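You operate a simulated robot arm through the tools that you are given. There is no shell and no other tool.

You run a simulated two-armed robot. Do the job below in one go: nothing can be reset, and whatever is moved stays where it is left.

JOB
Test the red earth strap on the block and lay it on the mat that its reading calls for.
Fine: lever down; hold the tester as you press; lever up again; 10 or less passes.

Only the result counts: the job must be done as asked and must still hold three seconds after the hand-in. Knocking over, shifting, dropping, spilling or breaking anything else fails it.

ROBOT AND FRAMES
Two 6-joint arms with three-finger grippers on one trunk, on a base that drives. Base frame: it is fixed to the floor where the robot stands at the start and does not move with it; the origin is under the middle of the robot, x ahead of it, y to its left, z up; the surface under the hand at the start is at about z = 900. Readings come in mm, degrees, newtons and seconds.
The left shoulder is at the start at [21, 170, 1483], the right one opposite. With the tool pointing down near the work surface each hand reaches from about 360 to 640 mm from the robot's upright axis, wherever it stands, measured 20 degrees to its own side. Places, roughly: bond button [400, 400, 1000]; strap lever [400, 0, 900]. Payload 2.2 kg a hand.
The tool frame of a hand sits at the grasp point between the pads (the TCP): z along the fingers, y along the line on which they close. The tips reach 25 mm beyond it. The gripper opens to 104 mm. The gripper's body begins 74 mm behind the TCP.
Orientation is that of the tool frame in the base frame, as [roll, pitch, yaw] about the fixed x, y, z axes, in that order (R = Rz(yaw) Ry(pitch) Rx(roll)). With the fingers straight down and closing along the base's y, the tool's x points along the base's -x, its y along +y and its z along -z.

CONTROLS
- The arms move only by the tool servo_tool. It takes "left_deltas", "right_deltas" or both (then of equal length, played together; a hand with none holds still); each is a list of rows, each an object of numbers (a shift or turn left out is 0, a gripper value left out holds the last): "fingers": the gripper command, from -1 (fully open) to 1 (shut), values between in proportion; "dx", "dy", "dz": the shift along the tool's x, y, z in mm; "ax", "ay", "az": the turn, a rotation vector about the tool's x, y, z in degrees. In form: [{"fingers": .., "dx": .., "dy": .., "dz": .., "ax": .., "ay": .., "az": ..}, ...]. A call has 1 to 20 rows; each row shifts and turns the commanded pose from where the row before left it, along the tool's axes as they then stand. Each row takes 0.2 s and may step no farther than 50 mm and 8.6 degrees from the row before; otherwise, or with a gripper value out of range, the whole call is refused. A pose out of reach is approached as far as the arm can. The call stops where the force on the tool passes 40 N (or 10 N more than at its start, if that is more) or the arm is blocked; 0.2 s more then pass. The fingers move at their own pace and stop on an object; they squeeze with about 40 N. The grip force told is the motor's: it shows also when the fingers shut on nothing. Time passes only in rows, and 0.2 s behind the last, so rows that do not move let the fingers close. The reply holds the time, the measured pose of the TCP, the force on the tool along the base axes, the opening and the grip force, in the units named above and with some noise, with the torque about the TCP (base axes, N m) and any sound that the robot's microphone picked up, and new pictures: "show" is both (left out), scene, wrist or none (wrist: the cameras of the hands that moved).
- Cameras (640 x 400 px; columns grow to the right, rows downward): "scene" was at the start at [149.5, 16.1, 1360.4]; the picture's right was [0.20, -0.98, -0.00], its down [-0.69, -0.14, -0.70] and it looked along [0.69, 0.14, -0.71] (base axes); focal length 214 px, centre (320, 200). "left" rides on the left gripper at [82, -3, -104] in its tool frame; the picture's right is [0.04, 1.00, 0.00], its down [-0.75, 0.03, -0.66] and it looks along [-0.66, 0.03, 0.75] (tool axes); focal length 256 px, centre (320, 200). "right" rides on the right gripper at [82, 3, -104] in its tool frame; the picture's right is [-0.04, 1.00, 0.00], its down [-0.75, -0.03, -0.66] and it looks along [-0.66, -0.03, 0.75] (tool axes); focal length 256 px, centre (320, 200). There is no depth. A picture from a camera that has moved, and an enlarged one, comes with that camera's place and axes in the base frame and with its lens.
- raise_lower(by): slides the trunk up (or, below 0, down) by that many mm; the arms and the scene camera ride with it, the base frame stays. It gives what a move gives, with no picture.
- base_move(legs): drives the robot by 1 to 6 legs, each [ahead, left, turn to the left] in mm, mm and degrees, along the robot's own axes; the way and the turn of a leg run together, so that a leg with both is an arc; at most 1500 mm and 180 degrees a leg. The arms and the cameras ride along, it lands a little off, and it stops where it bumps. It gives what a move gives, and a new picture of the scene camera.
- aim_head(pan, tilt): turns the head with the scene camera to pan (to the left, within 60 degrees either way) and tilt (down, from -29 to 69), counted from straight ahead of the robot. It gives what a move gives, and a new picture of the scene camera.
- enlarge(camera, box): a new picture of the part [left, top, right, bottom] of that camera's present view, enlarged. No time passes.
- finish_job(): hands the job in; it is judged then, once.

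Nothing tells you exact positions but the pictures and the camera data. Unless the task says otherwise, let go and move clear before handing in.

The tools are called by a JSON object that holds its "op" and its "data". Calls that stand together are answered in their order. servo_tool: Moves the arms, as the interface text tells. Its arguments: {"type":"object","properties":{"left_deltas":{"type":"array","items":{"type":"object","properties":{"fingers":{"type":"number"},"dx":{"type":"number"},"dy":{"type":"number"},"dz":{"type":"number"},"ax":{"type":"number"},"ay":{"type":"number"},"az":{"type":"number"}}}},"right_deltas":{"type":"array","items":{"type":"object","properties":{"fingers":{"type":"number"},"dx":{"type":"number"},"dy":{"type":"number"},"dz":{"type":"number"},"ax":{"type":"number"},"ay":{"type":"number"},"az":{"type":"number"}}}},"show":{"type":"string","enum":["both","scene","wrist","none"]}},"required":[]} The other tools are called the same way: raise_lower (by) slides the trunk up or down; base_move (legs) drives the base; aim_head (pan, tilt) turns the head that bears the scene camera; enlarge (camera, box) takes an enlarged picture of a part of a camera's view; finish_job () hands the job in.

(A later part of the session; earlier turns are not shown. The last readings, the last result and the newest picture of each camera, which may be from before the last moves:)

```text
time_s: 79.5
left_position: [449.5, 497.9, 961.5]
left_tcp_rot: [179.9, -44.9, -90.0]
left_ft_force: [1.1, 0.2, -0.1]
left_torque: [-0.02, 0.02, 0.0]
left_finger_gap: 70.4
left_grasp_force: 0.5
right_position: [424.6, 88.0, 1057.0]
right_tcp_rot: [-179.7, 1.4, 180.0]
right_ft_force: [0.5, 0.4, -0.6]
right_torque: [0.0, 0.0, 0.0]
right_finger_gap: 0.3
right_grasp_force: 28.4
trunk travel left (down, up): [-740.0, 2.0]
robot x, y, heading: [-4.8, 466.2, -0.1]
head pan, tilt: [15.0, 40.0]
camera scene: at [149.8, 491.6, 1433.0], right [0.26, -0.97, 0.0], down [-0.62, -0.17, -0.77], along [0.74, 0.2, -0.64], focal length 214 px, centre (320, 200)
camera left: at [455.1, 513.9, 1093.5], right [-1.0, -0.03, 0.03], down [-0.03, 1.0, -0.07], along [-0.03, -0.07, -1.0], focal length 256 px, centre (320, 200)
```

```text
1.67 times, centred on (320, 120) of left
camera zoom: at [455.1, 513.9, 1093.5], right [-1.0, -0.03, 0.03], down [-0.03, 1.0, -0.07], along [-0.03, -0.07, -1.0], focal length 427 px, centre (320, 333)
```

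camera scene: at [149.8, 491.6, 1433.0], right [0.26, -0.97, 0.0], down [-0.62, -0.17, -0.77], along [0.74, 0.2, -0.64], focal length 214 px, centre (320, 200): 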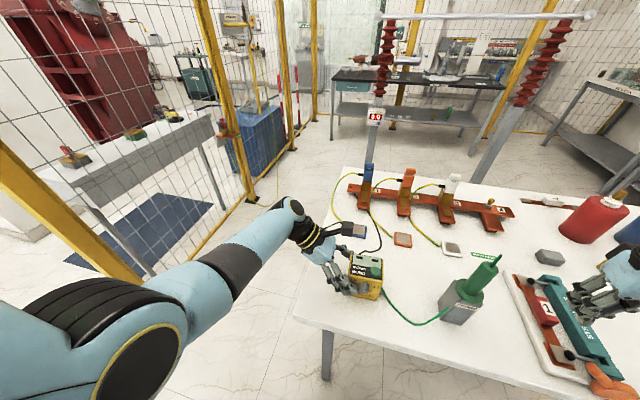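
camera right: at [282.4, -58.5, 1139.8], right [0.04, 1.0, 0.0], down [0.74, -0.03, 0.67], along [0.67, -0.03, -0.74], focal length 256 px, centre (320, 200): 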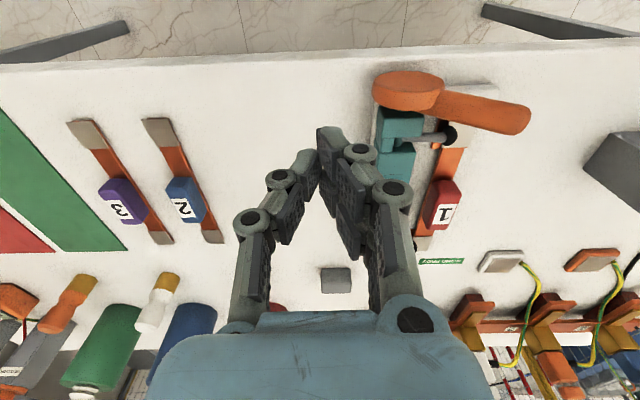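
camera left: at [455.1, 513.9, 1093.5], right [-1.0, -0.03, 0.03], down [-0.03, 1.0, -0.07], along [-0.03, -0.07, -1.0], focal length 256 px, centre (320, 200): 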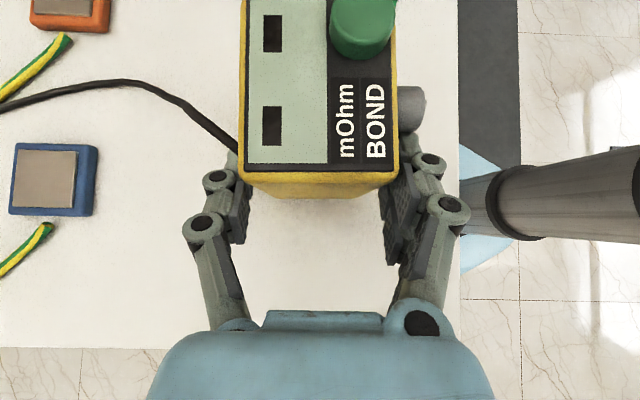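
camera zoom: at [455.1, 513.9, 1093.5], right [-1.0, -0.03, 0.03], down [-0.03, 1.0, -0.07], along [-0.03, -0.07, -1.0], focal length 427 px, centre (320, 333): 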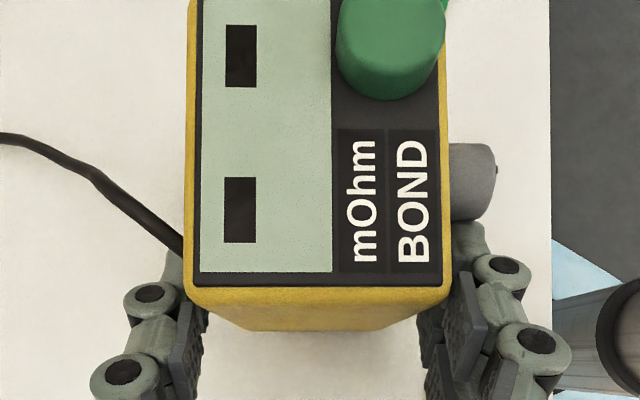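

The fingers straddle the box with the knob clear. Closing gently onto it.

{"op": "servo_tool", "data": {"left_deltas": [{"fingers": -0.28}, {"fingers": -0.22}, {"fingers": -0.15}, {"fingers": 0.2}, {}], "show": "wrist"}}

{"op": "enlarge", "data": {"camera": "left", "box": [180, 0, 460, 240]}}

```text
time_s: 80.7
left_position: [451.7, 497.5, 961.5]
left_tcp_rot: [-180.0, -44.9, -90.0]
left_ft_force: [2.1, 0.6, 2.6]
left_torque: [0.0, -0.43, 0.08]
left_finger_gap: 67.9
left_grasp_force: 39.5
right_position: [424.6, 88.5, 1057.5]
right_tcp_rot: [-179.7, 1.3, -179.9]
right_ft_force: [0.0, -0.2, 0.6]
right_torque: [-0.01, -0.01, 0.01]
right_finger_gap: 0.1
right_grasp_force: 28.5
trunk travel left (down, up): [-740.0, 2.0]
robot x, y, heading: [-2.7, 469.6, 0.2]
head pan, tilt: [15.0, 40.0]
camera left: at [455.3, 514.1, 1093.7], right [-1.0, -0.03, 0.03], down [-0.03, 1.0, -0.07], along [-0.03, -0.07, -1.0], focal length 256 px, centre (320, 200)
```

left: 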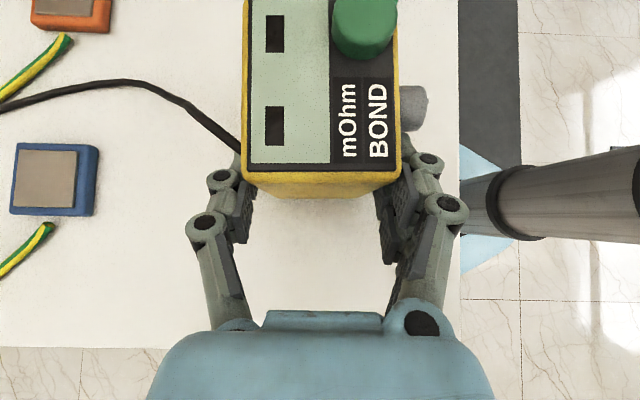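

```text
1.67 times, centred on (320, 120) of left
camera zoom: at [455.3, 514.1, 1093.7], right [-1.0, -0.03, 0.03], down [-0.03, 1.0, -0.07], along [-0.03, -0.07, -1.0], focal length 427 px, centre (320, 333)
```

zoom: 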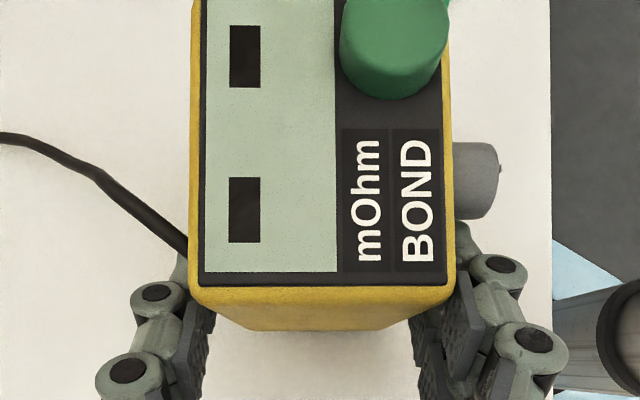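

The tester is held (gap 68 mm, 40 N) and moved no more than about a millimetre. Next the right hand: let me refine the button position from the scene camera.

{"op": "enlarge", "data": {"camera": "scene", "box": [330, 230, 400, 310]}}

{"op": "aim_head", "data": {"pan": 0, "tilt": 50}}

```text
5.00 times, centred on (365, 270) of scene
camera zoom: at [149.8, 491.7, 1433.0], right [0.26, -0.97, 0.0], down [-0.62, -0.17, -0.77], along [0.74, 0.2, -0.64], focal length 1072 px, centre (95, -150)
```

zoom: 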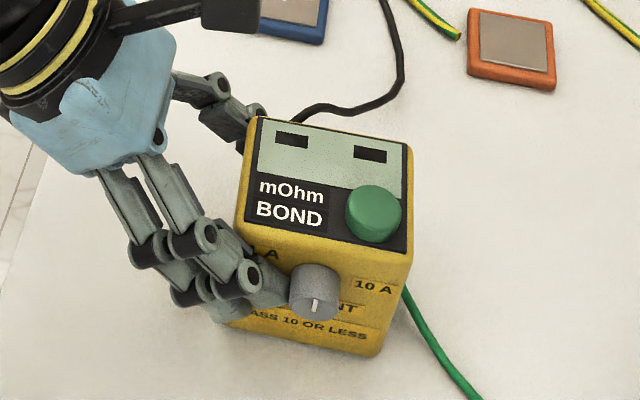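

```text
time_s: 81.5
left_position: [450.0, 497.6, 962.3]
left_tcp_rot: [179.9, -44.9, -90.0]
left_ft_force: [3.7, 1.7, 3.8]
left_torque: [-0.05, -0.5, 0.11]
left_finger_gap: 67.8
left_grasp_force: 40.2
right_position: [424.6, 87.5, 1056.8]
right_tcp_rot: [-179.7, 1.2, -180.0]
right_ft_force: [0.4, 0.5, 0.0]
right_torque: [-0.01, -0.01, 0.01]
right_finger_gap: 0.1
right_grasp_force: 29.0
trunk travel left (down, up): [-740.0, 2.0]
robot x, y, heading: [-5.8, 469.8, -0.2]
head pan, tilt: [0.0, 50.0]
camera scene: at [144.6, 469.7, 1418.9], right [0.0, -1.0, 0.0], down [-0.77, 0.0, -0.64], along [0.64, 0.0, -0.77], focal length 214 px, centre (320, 200)
```

scene: 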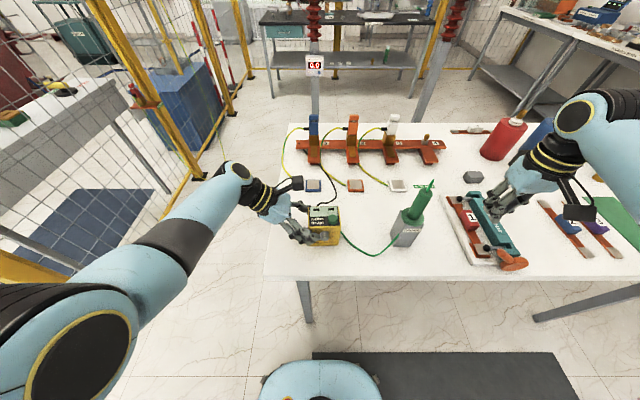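

{"op": "enlarge", "data": {"camera": "scene", "box": [280, 190, 360, 260]}}

```text
5.71 times, centred on (320, 225) of scene
camera zoom: at [144.6, 469.7, 1418.9], right [0.0, -1.0, 0.0], down [-0.77, 0.0, -0.64], along [0.64, 0.0, -0.77], focal length 1226 px, centre (320, 57)
```

zoom: 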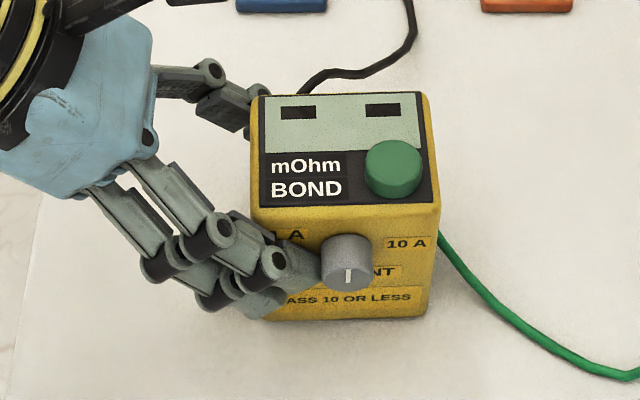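

Button top is at about [436, 439.5, 1004]. Now I tilt the closed right hand so its fingers point left-down, keeping its wrist away to the right, at its current free spot.

{"op": "servo_tool", "data": {"right_deltas": [{"ax": -7}, {"ax": -7}, {"ax": -7}, {"ax": -7}, {"ax": -7}, {}], "show": "both"}}

```text
time_s: 82.8
left_position: [450.2, 498.4, 960.9]
left_tcp_rot: [-179.9, -44.9, -90.1]
left_ft_force: [2.7, 1.2, 5.8]
left_torque: [-0.14, -0.47, 0.11]
left_finger_gap: 68.0
left_grasp_force: 39.7
right_position: [424.6, 88.2, 1056.9]
right_tcp_rot: [145.3, 1.4, -179.9]
right_ft_force: [-0.9, 0.0, -0.1]
right_torque: [0.0, -0.03, -0.03]
right_finger_gap: 0.0
right_grasp_force: 28.7
trunk travel left (down, up): [-740.0, 2.0]
robot x, y, heading: [-1.1, 468.9, -0.2]
head pan, tilt: [0.0, 50.0]
camera scene: at [144.3, 469.6, 1418.9], right [0.0, -1.0, 0.0], down [-0.77, 0.0, -0.64], along [0.64, 0.0, -0.77], focal length 214 px, centre (320, 200)
camera right: at [341.3, 31.3, 1143.2], right [0.03, 0.82, 0.57], down [0.74, -0.4, 0.54], along [0.67, 0.41, -0.62], focal length 256 px, centre (320, 200)
```

scene: 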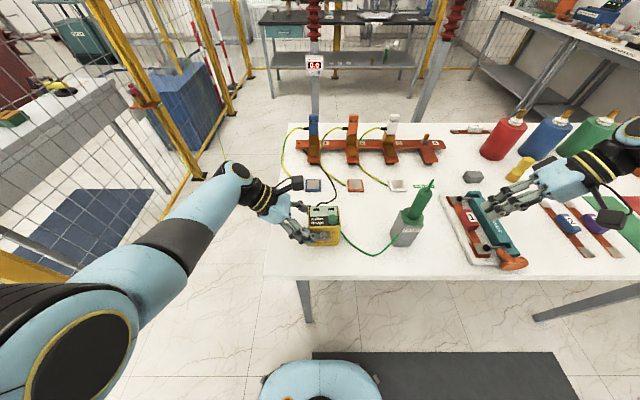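
right: 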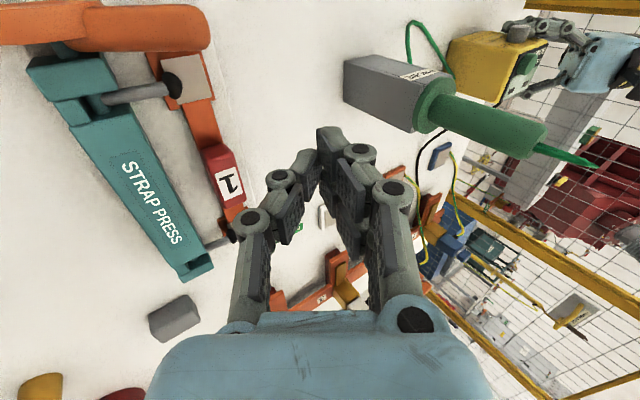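

The probe tip is confirmed at about [445, 260, 1128]. I'll pull the right hand back to x≈372 and pass in front of the probe in short stages.

{"op": "servo_tool", "data": {"right_deltas": [{"dx": 26}, {"dx": 27}, {"dy": 22.9, "dz": 16}, {"dy": 22.9, "dz": 16}, {"dy": 22.9, "dz": 16}, {"dy": 22.9, "dz": 16}, {}], "show": "both"}}

```text
time_s: 84.5
left_position: [449.1, 499.6, 962.0]
left_tcp_rot: [179.8, -44.9, -90.1]
left_ft_force: [-2.3, -1.0, 5.2]
left_torque: [-0.33, -0.24, -0.08]
left_finger_gap: 67.8
left_grasp_force: 40.1
right_position: [369.4, 199.6, 1053.8]
right_tcp_rot: [145.4, 1.4, 180.0]
right_ft_force: [-0.4, 0.7, 0.5]
right_torque: [0.0, 0.02, -0.01]
right_finger_gap: 0.0
right_grasp_force: 28.3
trunk travel left (down, up): [-740.0, 2.0]
robot x, y, heading: [-1.4, 469.4, 0.2]
head pan, tilt: [0.0, 50.0]
camera scene: at [143.7, 469.3, 1419.0], right [0.0, -1.0, 0.0], down [-0.77, 0.0, -0.64], along [0.64, 0.0, -0.77], focal length 214 px, centre (320, 200)
camera right: at [287.0, 142.9, 1140.8], right [0.03, 0.82, 0.57], down [0.74, -0.4, 0.54], along [0.67, 0.41, -0.62], focal length 256 px, centre (320, 200)
```

scene: 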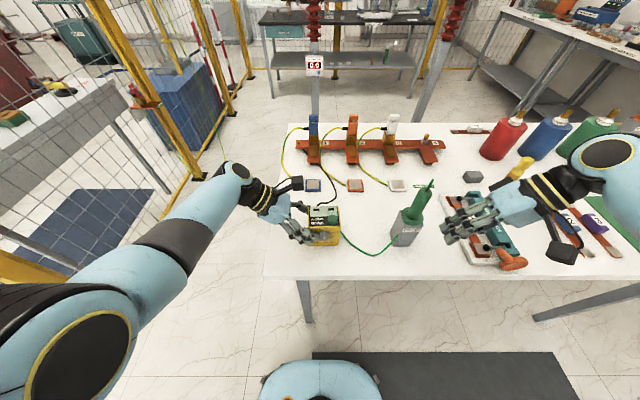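
right: 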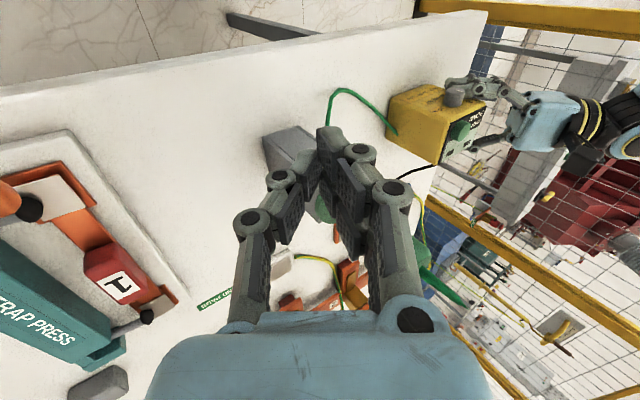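

Clear so far. Continuing left past the probe front.

{"op": "servo_tool", "data": {"right_deltas": [{"dy": 22.9, "dz": 15.5}, {"dy": 22.9, "dz": 15.5}, {"dy": 22.9, "dz": 15.5}, {"dy": 22.9, "dz": 15.5}, {}], "show": "both"}}

```text
time_s: 85.7
left_position: [449.5, 498.4, 962.9]
left_tcp_rot: [180.0, -44.9, -90.0]
left_ft_force: [-1.7, 0.6, 4.1]
left_torque: [-0.5, -0.19, -0.13]
left_finger_gap: 67.9
left_grasp_force: 39.3
right_position: [371.1, 311.8, 1055.8]
right_tcp_rot: [145.3, 1.3, -180.0]
right_ft_force: [0.1, 0.7, 0.5]
right_torque: [-0.06, -0.01, -0.02]
right_finger_gap: 0.2
right_grasp_force: 28.2
trunk travel left (down, up): [-740.0, 2.0]
robot x, y, heading: [-1.8, 472.8, 0.1]
head pan, tilt: [0.0, 50.0]
camera scene: at [143.7, 469.4, 1419.0], right [0.0, -1.0, 0.0], down [-0.77, 0.0, -0.64], along [0.64, 0.0, -0.77], focal length 214 px, centre (320, 200)
camera right: at [287.5, 253.9, 1142.8], right [0.03, 0.82, 0.57], down [0.74, -0.4, 0.54], along [0.67, 0.41, -0.62], focal length 256 px, centre (320, 200)
```

scene: 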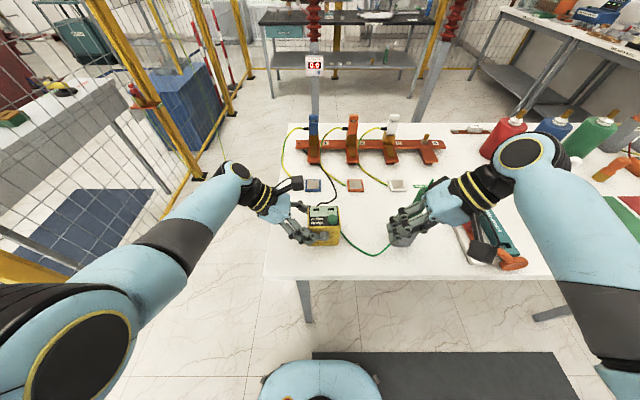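
right: 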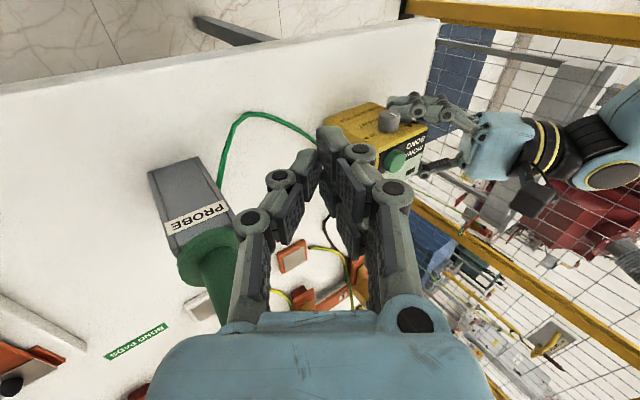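

The probe is passed on its front side. Continuing left to y≈398 before moving forward to the button.

{"op": "servo_tool", "data": {"right_deltas": [{"dy": 22.9, "dz": 14.5}, {"dy": 22.9, "dz": 14.5}, {"dy": 22.9, "dz": 14.5}, {}], "show": "both"}}

```text
time_s: 86.7
left_position: [449.2, 499.4, 963.0]
left_tcp_rot: [-180.0, -44.9, -89.9]
left_ft_force: [-1.4, -0.5, 3.2]
left_torque: [-0.36, -0.22, -0.04]
left_finger_gap: 68.0
left_grasp_force: 40.5
right_position: [372.2, 391.0, 1059.7]
right_tcp_rot: [145.3, 1.4, -180.0]
right_ft_force: [-0.5, -0.4, 0.2]
right_torque: [-0.01, 0.0, 0.01]
right_finger_gap: 0.1
right_grasp_force: 28.4
trunk travel left (down, up): [-740.0, 2.0]
robot x, y, heading: [-0.8, 470.1, -0.0]
head pan, tilt: [0.0, 50.0]
camera scene: at [143.8, 469.5, 1418.9], right [0.0, -1.0, 0.0], down [-0.77, 0.0, -0.64], along [0.64, 0.0, -0.77], focal length 214 px, centre (320, 200)
camera right: at [288.6, 334.8, 1146.0], right [0.03, 0.82, 0.57], down [0.74, -0.4, 0.54], along [0.67, 0.41, -0.62], focal length 256 px, centre (320, 200)
```

scene: 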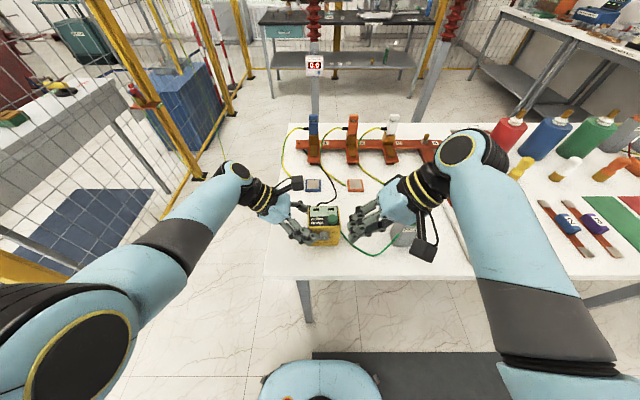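
right: 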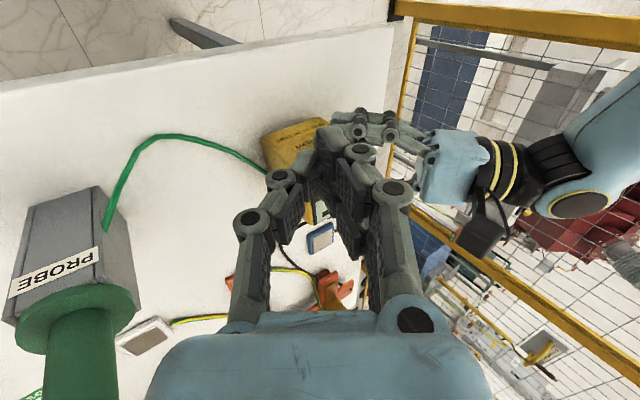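

Now moving right fingertips forward to hover above the button.

{"op": "servo_tool", "data": {"right_deltas": [{"dy": 15.6, "dz": 10.8}, {"dx": -22}, {"dx": -22}, {"dx": -20}, {"dy": 1.0, "dz": 14}, {}], "show": "both"}}

{"op": "enlarge", "data": {"camera": "scene", "box": [280, 180, 380, 260]}}

{"op": "enlarge", "data": {"camera": "left", "box": [180, 0, 460, 240]}}

```text
time_s: 88.0
left_position: [450.9, 499.1, 962.6]
left_tcp_rot: [-179.9, -44.9, -90.0]
left_ft_force: [0.3, 0.1, 4.4]
left_torque: [0.01, -0.3, -0.04]
left_finger_gap: 67.9
left_grasp_force: 40.0
right_position: [437.3, 417.5, 1049.2]
right_tcp_rot: [145.5, 1.4, 179.9]
right_ft_force: [0.1, 0.7, 0.8]
right_torque: [0.04, -0.01, -0.01]
right_finger_gap: 0.0
right_grasp_force: 28.1
trunk travel left (down, up): [-740.0, 2.0]
robot x, y, heading: [-2.2, 469.0, -0.1]
head pan, tilt: [0.0, 50.0]
camera scene: at [144.2, 469.7, 1418.9], right [0.0, -1.0, 0.0], down [-0.77, 0.0, -0.64], along [0.64, 0.0, -0.77], focal length 214 px, centre (320, 200)
camera right: at [353.3, 361.1, 1136.0], right [0.03, 0.82, 0.57], down [0.74, -0.4, 0.54], along [0.67, 0.4, -0.62], focal length 256 px, centre (320, 200)
```

scene: 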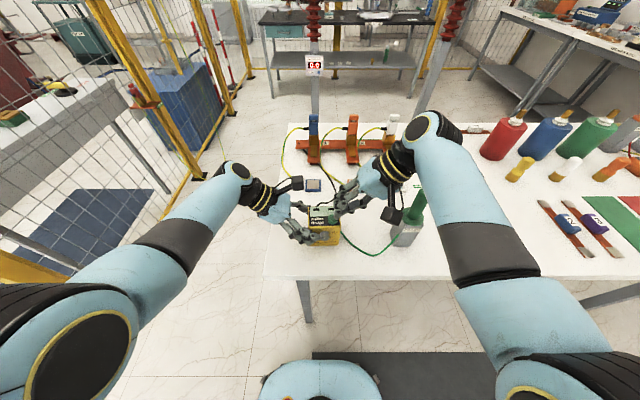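
right: 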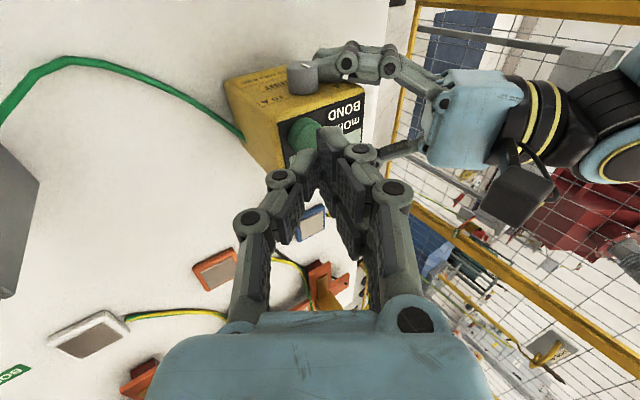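

```text
5.00 times, centred on (330, 220) of scene
camera zoom: at [144.2, 469.7, 1418.9], right [0.0, -1.0, 0.0], down [-0.77, 0.0, -0.64], along [0.64, 0.0, -0.77], focal length 1072 px, centre (270, 100)
```

zoom: 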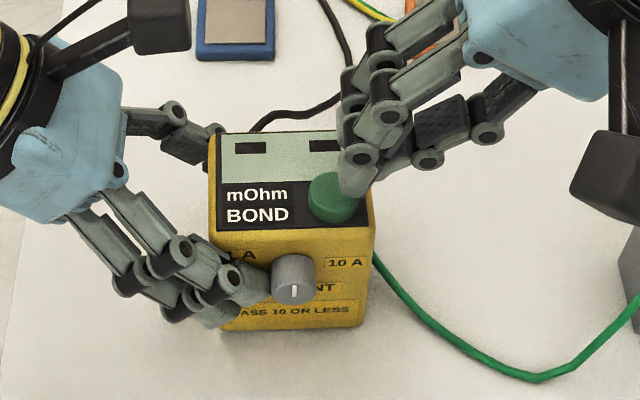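

```text
1.67 times, centred on (320, 120) of left
camera zoom: at [454.9, 514.1, 1093.7], right [-1.0, -0.03, 0.03], down [-0.03, 1.0, -0.07], along [-0.03, -0.07, -1.0], focal length 427 px, centre (320, 333)
```

zoom: 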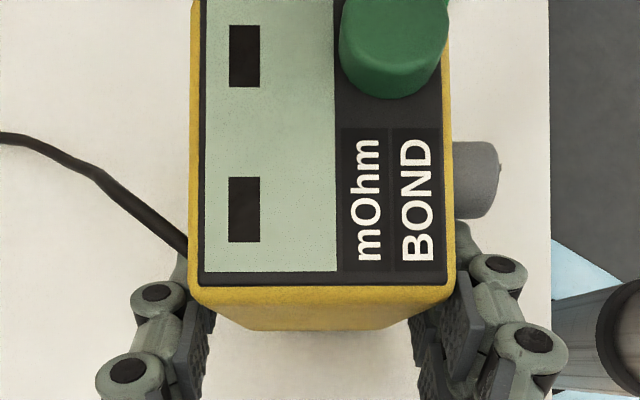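

Both hands are placed well, and the left camera sees the display. Moving to 5 mm above the button centre.

{"op": "servo_tool", "data": {"right_deltas": [{"dx": 1.3, "dy": 2.4, "dz": 10.1}, {"dy": 2.3, "dz": 10.1}, {}], "show": "none"}}

{"op": "enlarge", "data": {"camera": "scene", "box": [290, 190, 360, 250]}}

{"op": "enlarge", "data": {"camera": "left", "box": [220, 0, 460, 150]}}

```text
time_s: 88.8
left_position: [450.8, 499.6, 961.5]
left_tcp_rot: [180.0, -44.9, -89.9]
left_ft_force: [1.5, -0.5, 3.7]
left_torque: [-0.08, -0.34, -0.03]
left_finger_gap: 67.4
left_grasp_force: 40.1
right_position: [434.8, 416.4, 1030.0]
right_tcp_rot: [147.3, 1.4, 179.5]
right_ft_force: [-0.4, 0.3, -0.1]
right_torque: [-0.02, -0.02, -0.01]
right_finger_gap: 0.0
right_grasp_force: 28.3
trunk travel left (down, up): [-740.0, 2.0]
robot x, y, heading: [-2.5, 470.6, -0.0]
head pan, tilt: [0.0, 50.0]
```

```text
6.67 times, centred on (325, 220) of scene
camera zoom: at [144.2, 469.7, 1418.9], right [0.0, -1.0, 0.0], down [-0.77, 0.0, -0.64], along [0.64, 0.0, -0.77], focal length 1430 px, centre (287, 67)
```

zoom: 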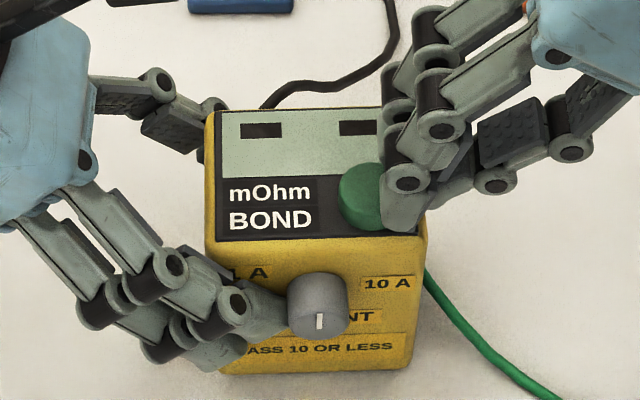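

```text
2.67 times, centred on (340, 75) of left
camera zoom: at [454.9, 514.1, 1093.7], right [-1.0, -0.03, 0.03], down [-0.03, 1.0, -0.07], along [-0.03, -0.07, -1.0], focal length 683 px, centre (267, 533)
```

zoom: 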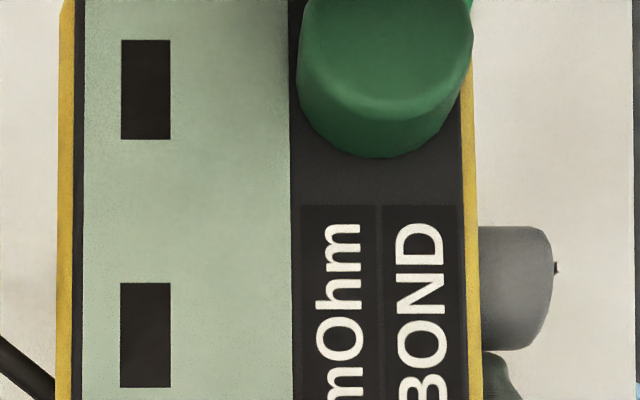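

{"op": "servo_tool", "data": {"right_deltas": [{}, {}], "show": "none"}}

```text
time_s: 89.5
left_position: [450.7, 498.4, 962.2]
left_tcp_rot: [179.9, -44.9, -90.0]
left_ft_force: [0.8, 0.0, 4.0]
left_torque: [-0.12, -0.37, 0.0]
left_finger_gap: 67.7
left_grasp_force: 39.7
right_position: [435.7, 416.0, 1029.5]
right_tcp_rot: [147.1, 1.3, 179.6]
right_ft_force: [-0.6, 1.1, -0.4]
right_torque: [-0.02, 0.02, 0.0]
right_finger_gap: 0.0
right_grasp_force: 28.7
trunk travel left (down, up): [-740.0, 2.0]
robot x, y, heading: [-1.4, 468.4, -0.1]
head pan, tilt: [0.0, 50.0]
```

The right arm runs out of leftward reach about 16 mm short. I'll lift it, open the left fingers, shift the base 45 mm left, and regrip the tester from there.

{"op": "servo_tool", "data": {"right_deltas": [{"dy": 10.8, "dz": -16.8}, {"dy": 10.8, "dz": -16.8}, {}, {}], "left_deltas": [{"fingers": -0.35}, {"fingers": -0.6}, {"fingers": -1}, {}], "show": "both"}}

```text
time_s: 90.7
left_position: [450.9, 498.0, 962.3]
left_tcp_rot: [180.0, -44.9, -90.0]
left_ft_force: [0.2, -0.2, 1.1]
left_torque: [-0.01, -0.02, -0.01]
left_finger_gap: 104.1
left_grasp_force: 0.0
right_position: [436.2, 405.7, 1066.1]
right_tcp_rot: [148.2, 1.4, 179.4]
right_ft_force: [0.0, 0.1, -0.6]
right_torque: [0.0, 0.02, -0.02]
right_finger_gap: 0.0
right_grasp_force: 28.2
trunk travel left (down, up): [-740.0, 2.0]
robot x, y, heading: [-0.9, 472.2, 0.1]
head pan, tilt: [0.0, 50.0]
stopped in row 4 (right hand): the arm was blocked; the commanded pose is now the measured one
camera scene: at [144.6, 469.7, 1418.9], right [0.0, -1.0, 0.0], down [-0.77, 0.0, -0.64], along [0.64, 0.0, -0.77], focal length 214 px, centre (320, 200)
camera right: at [352.3, 353.2, 1155.3], right [0.04, 0.85, 0.53], down [0.74, -0.38, 0.56], along [0.68, 0.37, -0.64], focal length 256 px, centre (320, 200)
camera left: at [455.1, 514.1, 1093.5], right [-1.0, -0.03, 0.03], down [-0.03, 1.0, -0.07], along [-0.03, -0.07, -1.0], focal length 256 px, centre (320, 200)
```

scene: 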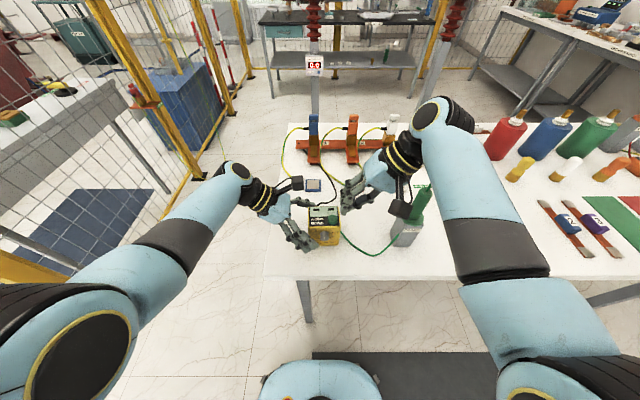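
right: 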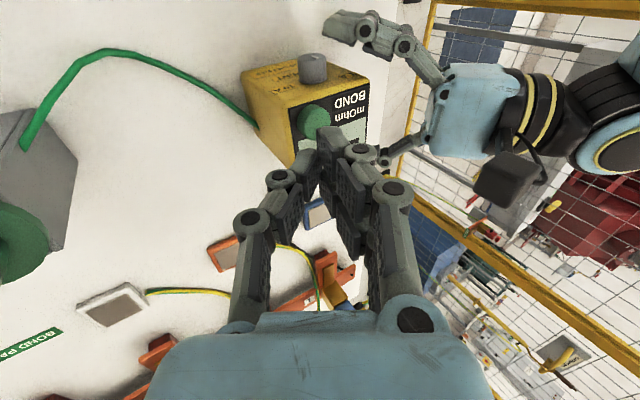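
left: 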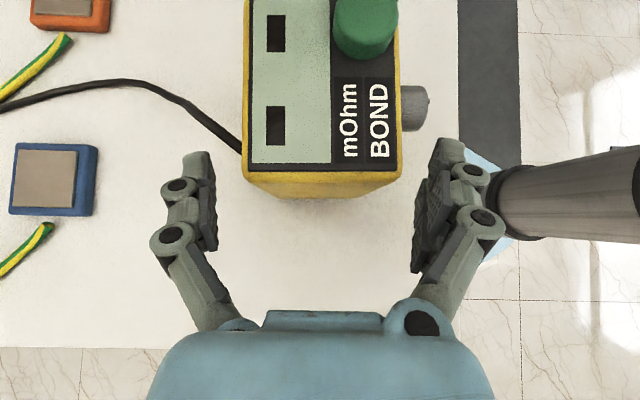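

{"op": "base_move", "data": {"legs": [[0, 50, 0]]}}

{"op": "enlarge", "data": {"camera": "left", "box": [180, 0, 460, 240]}}

```text
time_s: 91.6
left_position: [450.3, 549.2, 961.9]
left_tcp_rot: [179.9, -44.8, -89.9]
left_ft_force: [0.4, 1.1, 0.1]
left_torque: [-0.02, -0.03, 0.03]
left_finger_gap: 103.8
left_grasp_force: 0.1
right_position: [435.9, 454.8, 1066.6]
right_tcp_rot: [148.2, 1.4, 179.5]
right_ft_force: [0.0, -0.2, 0.6]
right_torque: [-0.03, 0.02, -0.01]
right_finger_gap: 0.1
right_grasp_force: 28.4
trunk travel left (down, up): [-740.0, 2.0]
robot x, y, heading: [-4.6, 521.6, 0.1]
head pan, tilt: [0.0, 50.0]
camera scene: at [144.6, 520.3, 1418.9], right [0.0, -1.0, 0.0], down [-0.77, 0.0, -0.64], along [0.64, 0.0, -0.77], focal length 214 px, centre (320, 200)
```

scene: 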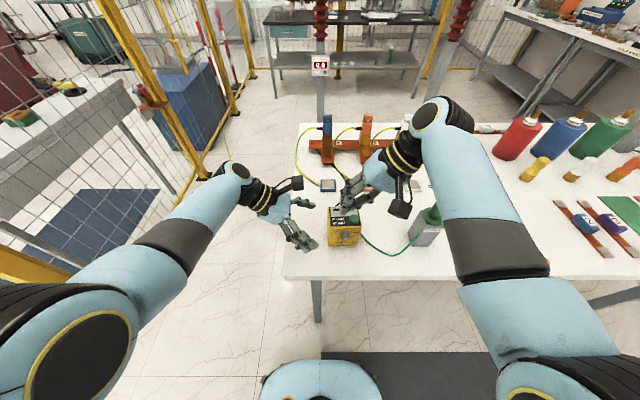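

```text
1.67 times, centred on (320, 120) of left
camera zoom: at [455.1, 564.4, 1093.4], right [-1.0, -0.03, 0.03], down [-0.03, 1.0, -0.07], along [-0.03, -0.07, -1.0], focal length 427 px, centre (320, 333)
```

zoom: 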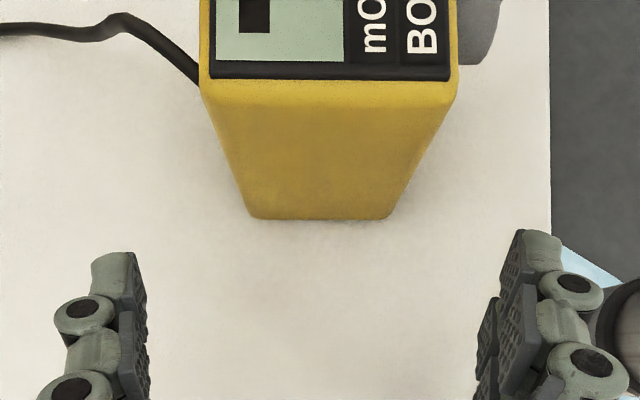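

{"op": "servo_tool", "data": {"right_deltas": [{"dy": -10.6, "dz": -6.6}, {"dy": -10.6, "dz": -6.6}, {}], "show": "none"}}

{"op": "servo_tool", "data": {"left_deltas": [{"dx": 12, "dz": 12}, {"dx": 12, "dz": 12}, {"dx": 12, "dz": 12}, {"fingers": -0.35}, {}], "show": "both"}}

{"op": "enlarge", "data": {"camera": "left", "box": [180, 0, 460, 240]}}

```text
time_s: 92.4
left_position: [449.8, 548.0, 961.7]
left_tcp_rot: [180.0, -45.0, -90.0]
left_ft_force: [-0.8, 0.6, -0.1]
left_torque: [-0.01, 0.01, 0.0]
left_finger_gap: 104.0
left_grasp_force: 0.0
right_position: [434.4, 429.3, 1067.0]
right_tcp_rot: [148.2, 1.4, 179.4]
right_ft_force: [0.3, 0.3, 0.9]
right_torque: [0.0, 0.02, -0.02]
right_finger_gap: 0.0
right_grasp_force: 28.0
trunk travel left (down, up): [-740.0, 2.0]
robot x, y, heading: [-2.5, 516.7, -0.0]
head pan, tilt: [0.0, 50.0]
```

```text
time_s: 93.6
left_position: [451.9, 510.4, 957.7]
left_tcp_rot: [179.8, -43.8, -89.5]
left_ft_force: [0.1, -0.5, -0.9]
left_torque: [0.01, -0.01, 0.0]
left_finger_gap: 70.2
left_grasp_force: 0.5
right_position: [434.7, 429.1, 1065.8]
right_tcp_rot: [148.3, 1.4, 179.3]
right_ft_force: [0.0, 0.1, -0.3]
right_torque: [0.0, 0.0, 0.01]
right_finger_gap: 0.0
right_grasp_force: 28.5
trunk travel left (down, up): [-740.0, 2.0]
robot x, y, heading: [-2.5, 517.8, -0.2]
head pan, tilt: [0.0, 50.0]
camera scene: at [144.6, 519.2, 1418.9], right [0.0, -1.0, 0.0], down [-0.77, 0.0, -0.64], along [0.64, 0.0, -0.77], focal length 214 px, centre (320, 200)
camera left: at [456.8, 523.9, 1088.8], right [-1.0, -0.03, 0.03], down [-0.04, 1.0, -0.05], along [-0.03, -0.05, -1.0], focal length 256 px, centre (320, 200)
```

scene: 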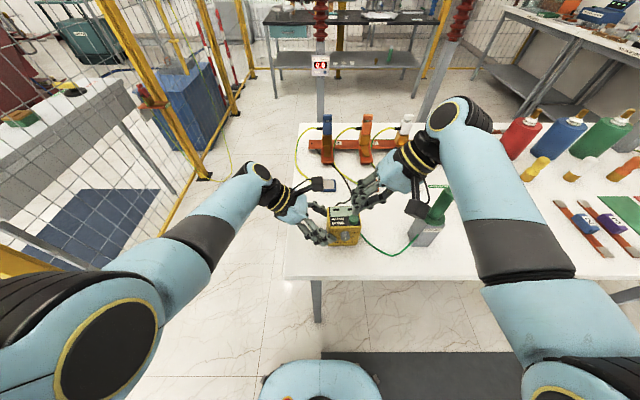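
left: 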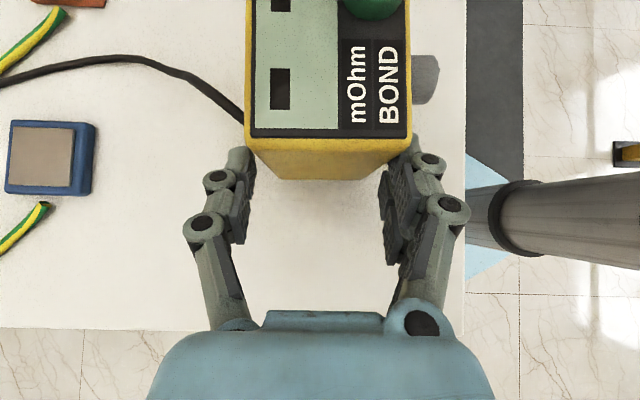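

```text
1.67 times, centred on (320, 120) of left
camera zoom: at [456.8, 523.9, 1088.8], right [-1.0, -0.03, 0.03], down [-0.04, 1.0, -0.05], along [-0.03, -0.05, -1.0], focal length 427 px, centre (320, 333)
```

zoom: 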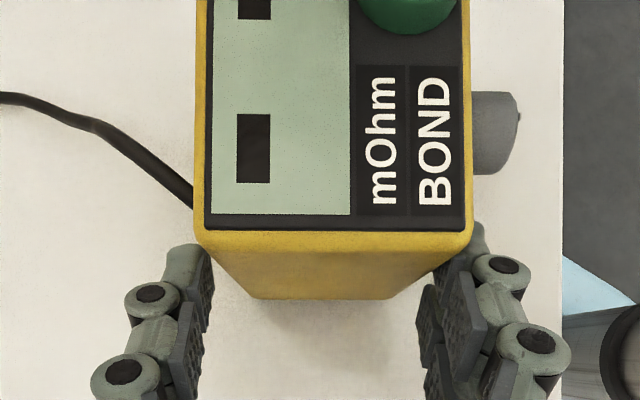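

The left arm now hits its own limit, so a middle base position is best. I'll open and retract the left hand slightly, shift the base 20 mm right, and come in again.

{"op": "servo_tool", "data": {"left_deltas": [{"fingers": -1, "dx": -9, "dz": -9}, {"dx": -9, "dz": -9}, {}], "show": "none"}}

{"op": "base_move", "data": {"legs": [[0, -22, 0]]}}

```text
time_s: 94.4
left_position: [448.7, 520.5, 961.1]
left_tcp_rot: [180.0, -45.0, -90.0]
left_ft_force: [0.4, -0.6, 0.0]
left_torque: [-0.01, 0.0, -0.01]
left_finger_gap: 104.0
left_grasp_force: 0.1
right_position: [435.5, 428.8, 1066.2]
right_tcp_rot: [148.4, 1.3, 179.4]
right_ft_force: [0.0, 0.7, -0.6]
right_torque: [0.01, 0.03, -0.01]
right_finger_gap: 0.0
right_grasp_force: 28.8
trunk travel left (down, up): [-740.0, 2.0]
robot x, y, heading: [-1.1, 518.1, -0.1]
head pan, tilt: [0.0, 50.0]
```

```text
time_s: 95.2
left_position: [449.9, 502.5, 962.0]
left_tcp_rot: [179.9, -44.9, -90.0]
left_ft_force: [-0.4, 0.4, 0.3]
left_torque: [-0.02, 0.04, -0.04]
left_finger_gap: 104.2
left_grasp_force: 0.2
right_position: [434.3, 409.0, 1066.7]
right_tcp_rot: [148.4, 1.5, 179.5]
right_ft_force: [-0.6, 0.7, -0.2]
right_torque: [-0.02, 0.0, -0.03]
right_finger_gap: 0.1
right_grasp_force: 28.3
trunk travel left (down, up): [-740.0, 2.0]
robot x, y, heading: [-3.5, 501.6, 0.1]
head pan, tilt: [0.0, 50.0]
camera scene: at [144.5, 499.7, 1418.9], right [0.0, -1.0, 0.0], down [-0.77, 0.0, -0.64], along [0.64, 0.0, -0.77], focal length 214 px, centre (320, 200)
```

scene: 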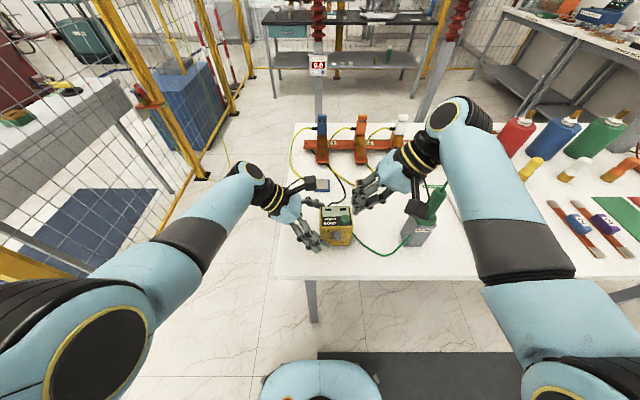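

Left hand is now nicely placed around the box. Before gripping, I'll check that the right hand reaches the hover point above the button from here.

{"op": "servo_tool", "data": {"right_deltas": [{"dx": -1.0, "dy": 3.2, "dz": 16}, {"dx": -0.7, "dy": 3.1, "dz": 15}, {}], "show": "none"}}

{"op": "enlarge", "data": {"camera": "scene", "box": [300, 190, 380, 260]}}

{"op": "enlarge", "data": {"camera": "left", "box": [180, 0, 460, 240]}}

```text
time_s: 96.0
left_position: [449.4, 501.4, 962.2]
left_tcp_rot: [179.9, -44.9, -90.0]
left_ft_force: [-0.6, 0.0, -0.1]
left_torque: [0.01, 0.02, 0.03]
left_finger_gap: 104.0
left_grasp_force: 0.1
right_position: [438.8, 428.9, 1043.0]
right_tcp_rot: [148.3, 1.4, 179.4]
right_ft_force: [-0.4, -0.1, 0.4]
right_torque: [-0.03, 0.03, 0.03]
right_finger_gap: 0.0
right_grasp_force: 28.6
trunk travel left (down, up): [-740.0, 2.0]
robot x, y, heading: [-3.2, 497.8, 0.1]
head pan, tilt: [0.0, 50.0]
```

```text
5.71 times, centred on (340, 225) of scene
camera zoom: at [144.5, 497.9, 1418.9], right [0.0, -1.0, 0.0], down [-0.77, 0.0, -0.64], along [0.64, 0.0, -0.77], focal length 1226 px, centre (206, 57)
```

zoom: 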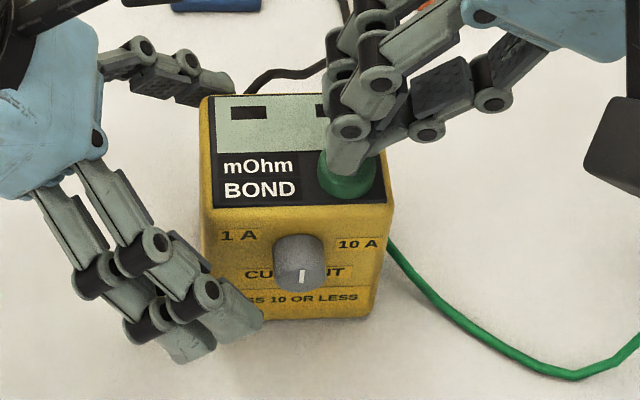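

```text
1.67 times, centred on (320, 120) of left
camera zoom: at [454.8, 517.1, 1093.2], right [-1.0, -0.03, 0.03], down [-0.03, 1.0, -0.07], along [-0.03, -0.07, -1.0], focal length 427 px, centre (320, 333)
```

zoom: 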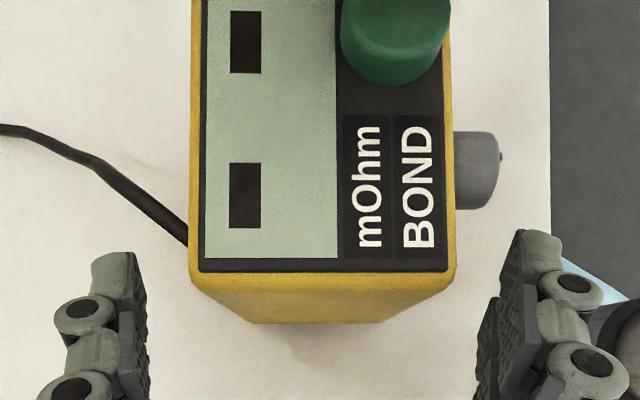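

Right hand reaches. Now a small final adjustment of the left hand and grip the tester.

{"op": "servo_tool", "data": {"left_deltas": [{"dx": 2.1, "dz": 2.1, "dy": -1.0}, {"fingers": -0.35}, {"fingers": -0.28}, {"fingers": -0.15}, {"fingers": 0.2}, {}], "show": "none"}}

{"op": "enlarge", "data": {"camera": "left", "box": [180, 0, 460, 240]}}

```text
time_s: 97.4
left_position: [451.9, 499.8, 961.0]
left_tcp_rot: [-179.9, -44.8, -90.0]
left_ft_force: [0.7, 1.2, 2.8]
left_torque: [-0.06, -0.3, 0.02]
left_finger_gap: 67.8
left_grasp_force: 40.2
right_position: [437.6, 429.9, 1043.9]
right_tcp_rot: [148.3, 1.4, 179.5]
right_ft_force: [-0.8, 0.3, 0.5]
right_torque: [0.02, -0.02, -0.01]
right_finger_gap: 0.1
right_grasp_force: 28.6
trunk travel left (down, up): [-740.0, 2.0]
robot x, y, heading: [-2.7, 497.7, -0.2]
head pan, tilt: [0.0, 50.0]
```

```text
1.67 times, centred on (320, 120) of left
camera zoom: at [456.2, 514.5, 1093.4], right [-1.0, -0.03, 0.03], down [-0.03, 1.0, -0.07], along [-0.03, -0.07, -1.0], focal length 427 px, centre (320, 333)
```

zoom: 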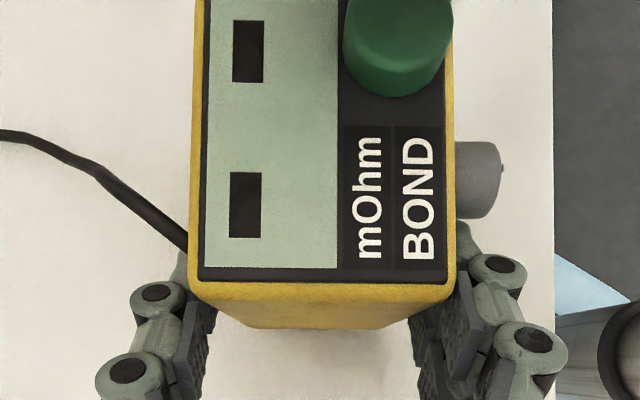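

The tester is held. Now pressing the button in small downward steps with the right fingertips.

{"op": "servo_tool", "data": {"right_deltas": [{"dx": 0.5, "dy": -1.0, "dz": 11.1}, {"dy": -0.79, "dz": 1.28}, {"dy": -0.79, "dz": 1.28}, {"dy": -0.79, "dz": 1.28}, {}], "show": "none"}}

{"op": "enlarge", "data": {"camera": "left", "box": [180, 0, 460, 240]}}

{"op": "enlarge", "data": {"camera": "scene", "box": [300, 190, 380, 260]}}

```text
time_s: 98.6
left_position: [451.8, 499.3, 961.1]
left_tcp_rot: [180.0, -44.9, -90.0]
left_ft_force: [3.0, 1.1, 2.7]
left_torque: [-0.05, -0.48, 0.2]
left_finger_gap: 67.6
left_grasp_force: 40.3
right_position: [438.5, 435.1, 1029.1]
right_tcp_rot: [148.1, 1.4, 179.5]
right_ft_force: [0.1, 0.3, 1.0]
right_torque: [-0.01, -0.01, 0.01]
right_finger_gap: 0.0
right_grasp_force: 28.1
trunk travel left (down, up): [-740.0, 2.0]
robot x, y, heading: [1.7, 502.6, 0.3]
head pan, tilt: [0.0, 50.0]
```

```text
1.67 times, centred on (320, 120) of left
camera zoom: at [456.1, 514.5, 1093.4], right [-1.0, -0.03, 0.03], down [-0.03, 1.0, -0.07], along [-0.03, -0.07, -1.0], focal length 427 px, centre (320, 333)
```

zoom: 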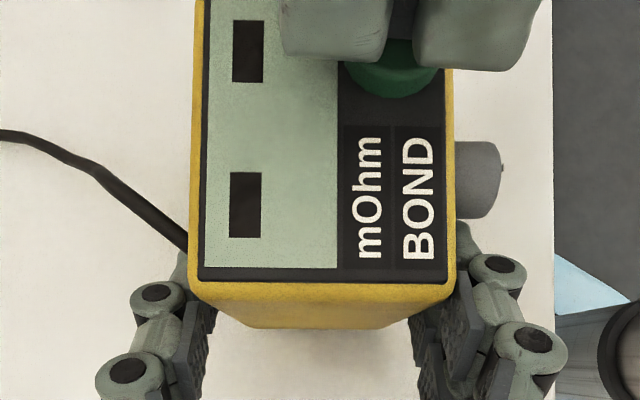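

```text
5.71 times, centred on (340, 225) of scene
camera zoom: at [144.6, 498.3, 1418.9], right [0.0, -1.0, 0.0], down [-0.77, 0.0, -0.64], along [0.64, 0.0, -0.77], focal length 1226 px, centre (206, 57)
```

zoom: 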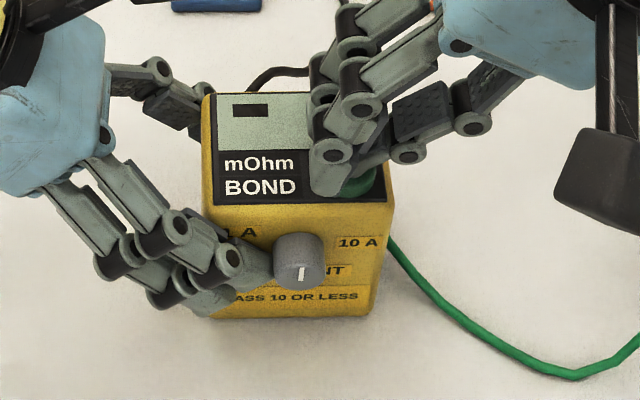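

Just touching (1 N). Continuing down in small steps while watching the display.

{"op": "servo_tool", "data": {"right_deltas": [{"dy": -0.79, "dz": 1.28}, {"dy": -0.79, "dz": 1.28}, {}], "show": "none"}}

{"op": "enlarge", "data": {"camera": "left", "box": [180, 0, 460, 240]}}

```text
time_s: 99.4
left_position: [451.1, 498.7, 961.1]
left_tcp_rot: [-179.9, -44.9, -90.1]
left_ft_force: [3.4, 0.1, 4.1]
left_torque: [-0.02, -0.63, 0.24]
left_finger_gap: 68.0
left_grasp_force: 40.5
right_position: [438.8, 434.9, 1025.8]
right_tcp_rot: [148.2, 1.4, 179.6]
right_ft_force: [0.2, -0.4, 3.9]
right_torque: [0.01, 0.01, 0.01]
right_finger_gap: 0.3
right_grasp_force: 28.3
trunk travel left (down, up): [-740.0, 2.0]
robot x, y, heading: [-1.0, 496.2, -0.3]
head pan, tilt: [0.0, 50.0]
heard: click
```

```text
1.67 times, centred on (320, 120) of left
camera zoom: at [456.0, 514.5, 1093.4], right [-1.0, -0.03, 0.03], down [-0.03, 1.0, -0.07], along [-0.03, -0.07, -1.0], focal length 427 px, centre (320, 333)
```

zoom: 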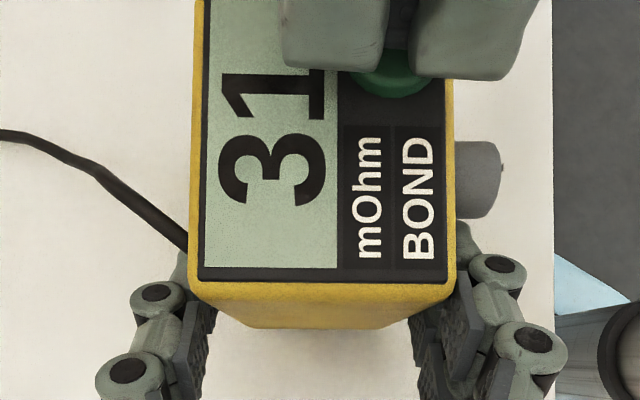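

A click, and the display shows a reading. Let me read it fully from the scene camera too, while still pressing.

{"op": "enlarge", "data": {"camera": "scene", "box": [310, 195, 370, 245]}}

{"op": "enlarge", "data": {"camera": "left", "box": [240, 0, 400, 130]}}

{"op": "enlarge", "data": {"camera": "right", "box": [240, 60, 440, 220]}}

```text
8.00 times, centred on (340, 220) of scene
camera zoom: at [144.5, 498.2, 1418.9], right [0.0, -1.0, 0.0], down [-0.77, 0.0, -0.64], along [0.64, 0.0, -0.77], focal length 1716 px, centre (160, 40)
```

zoom: 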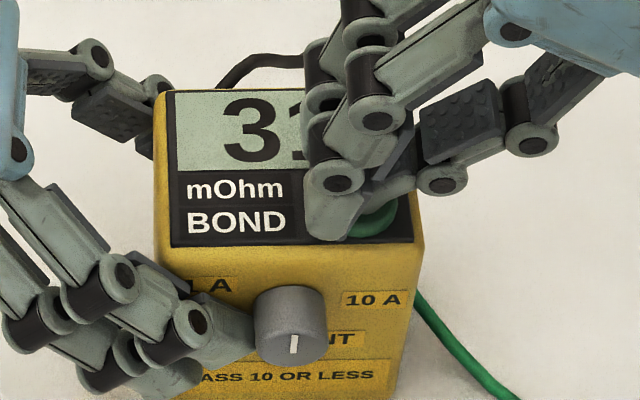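

```text
3.08 times, centred on (320, 65) of left
camera zoom: at [456.0, 514.5, 1093.4], right [-1.0, -0.03, 0.03], down [-0.03, 1.0, -0.07], along [-0.03, -0.07, -1.0], focal length 788 px, centre (320, 615)
```

zoom: 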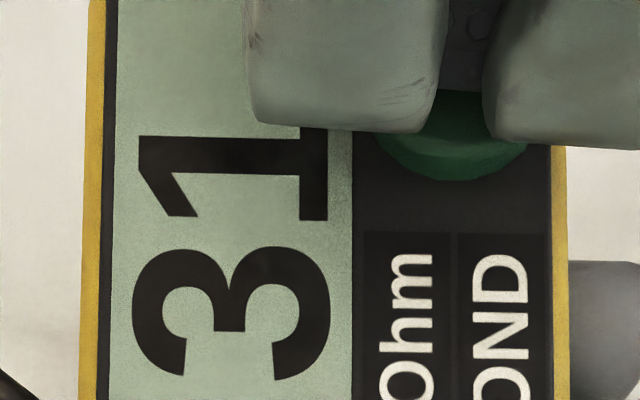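

```text
2.50 times, centred on (340, 140) of right
camera zoom: at [354.7, 383.7, 1114.7], right [0.04, 0.85, 0.53], down [0.74, -0.38, 0.56], along [0.68, 0.37, -0.64], focal length 640 px, centre (270, 350)
```

zoom: 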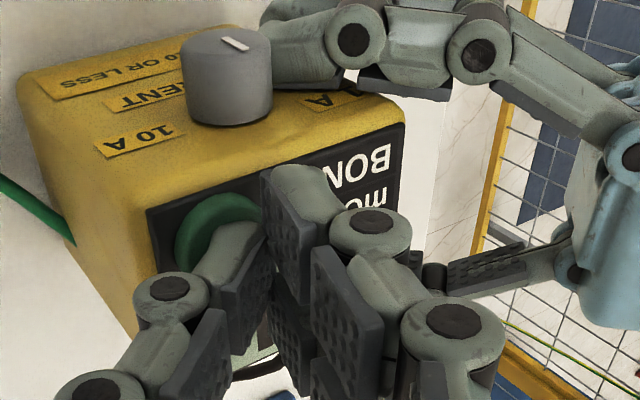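

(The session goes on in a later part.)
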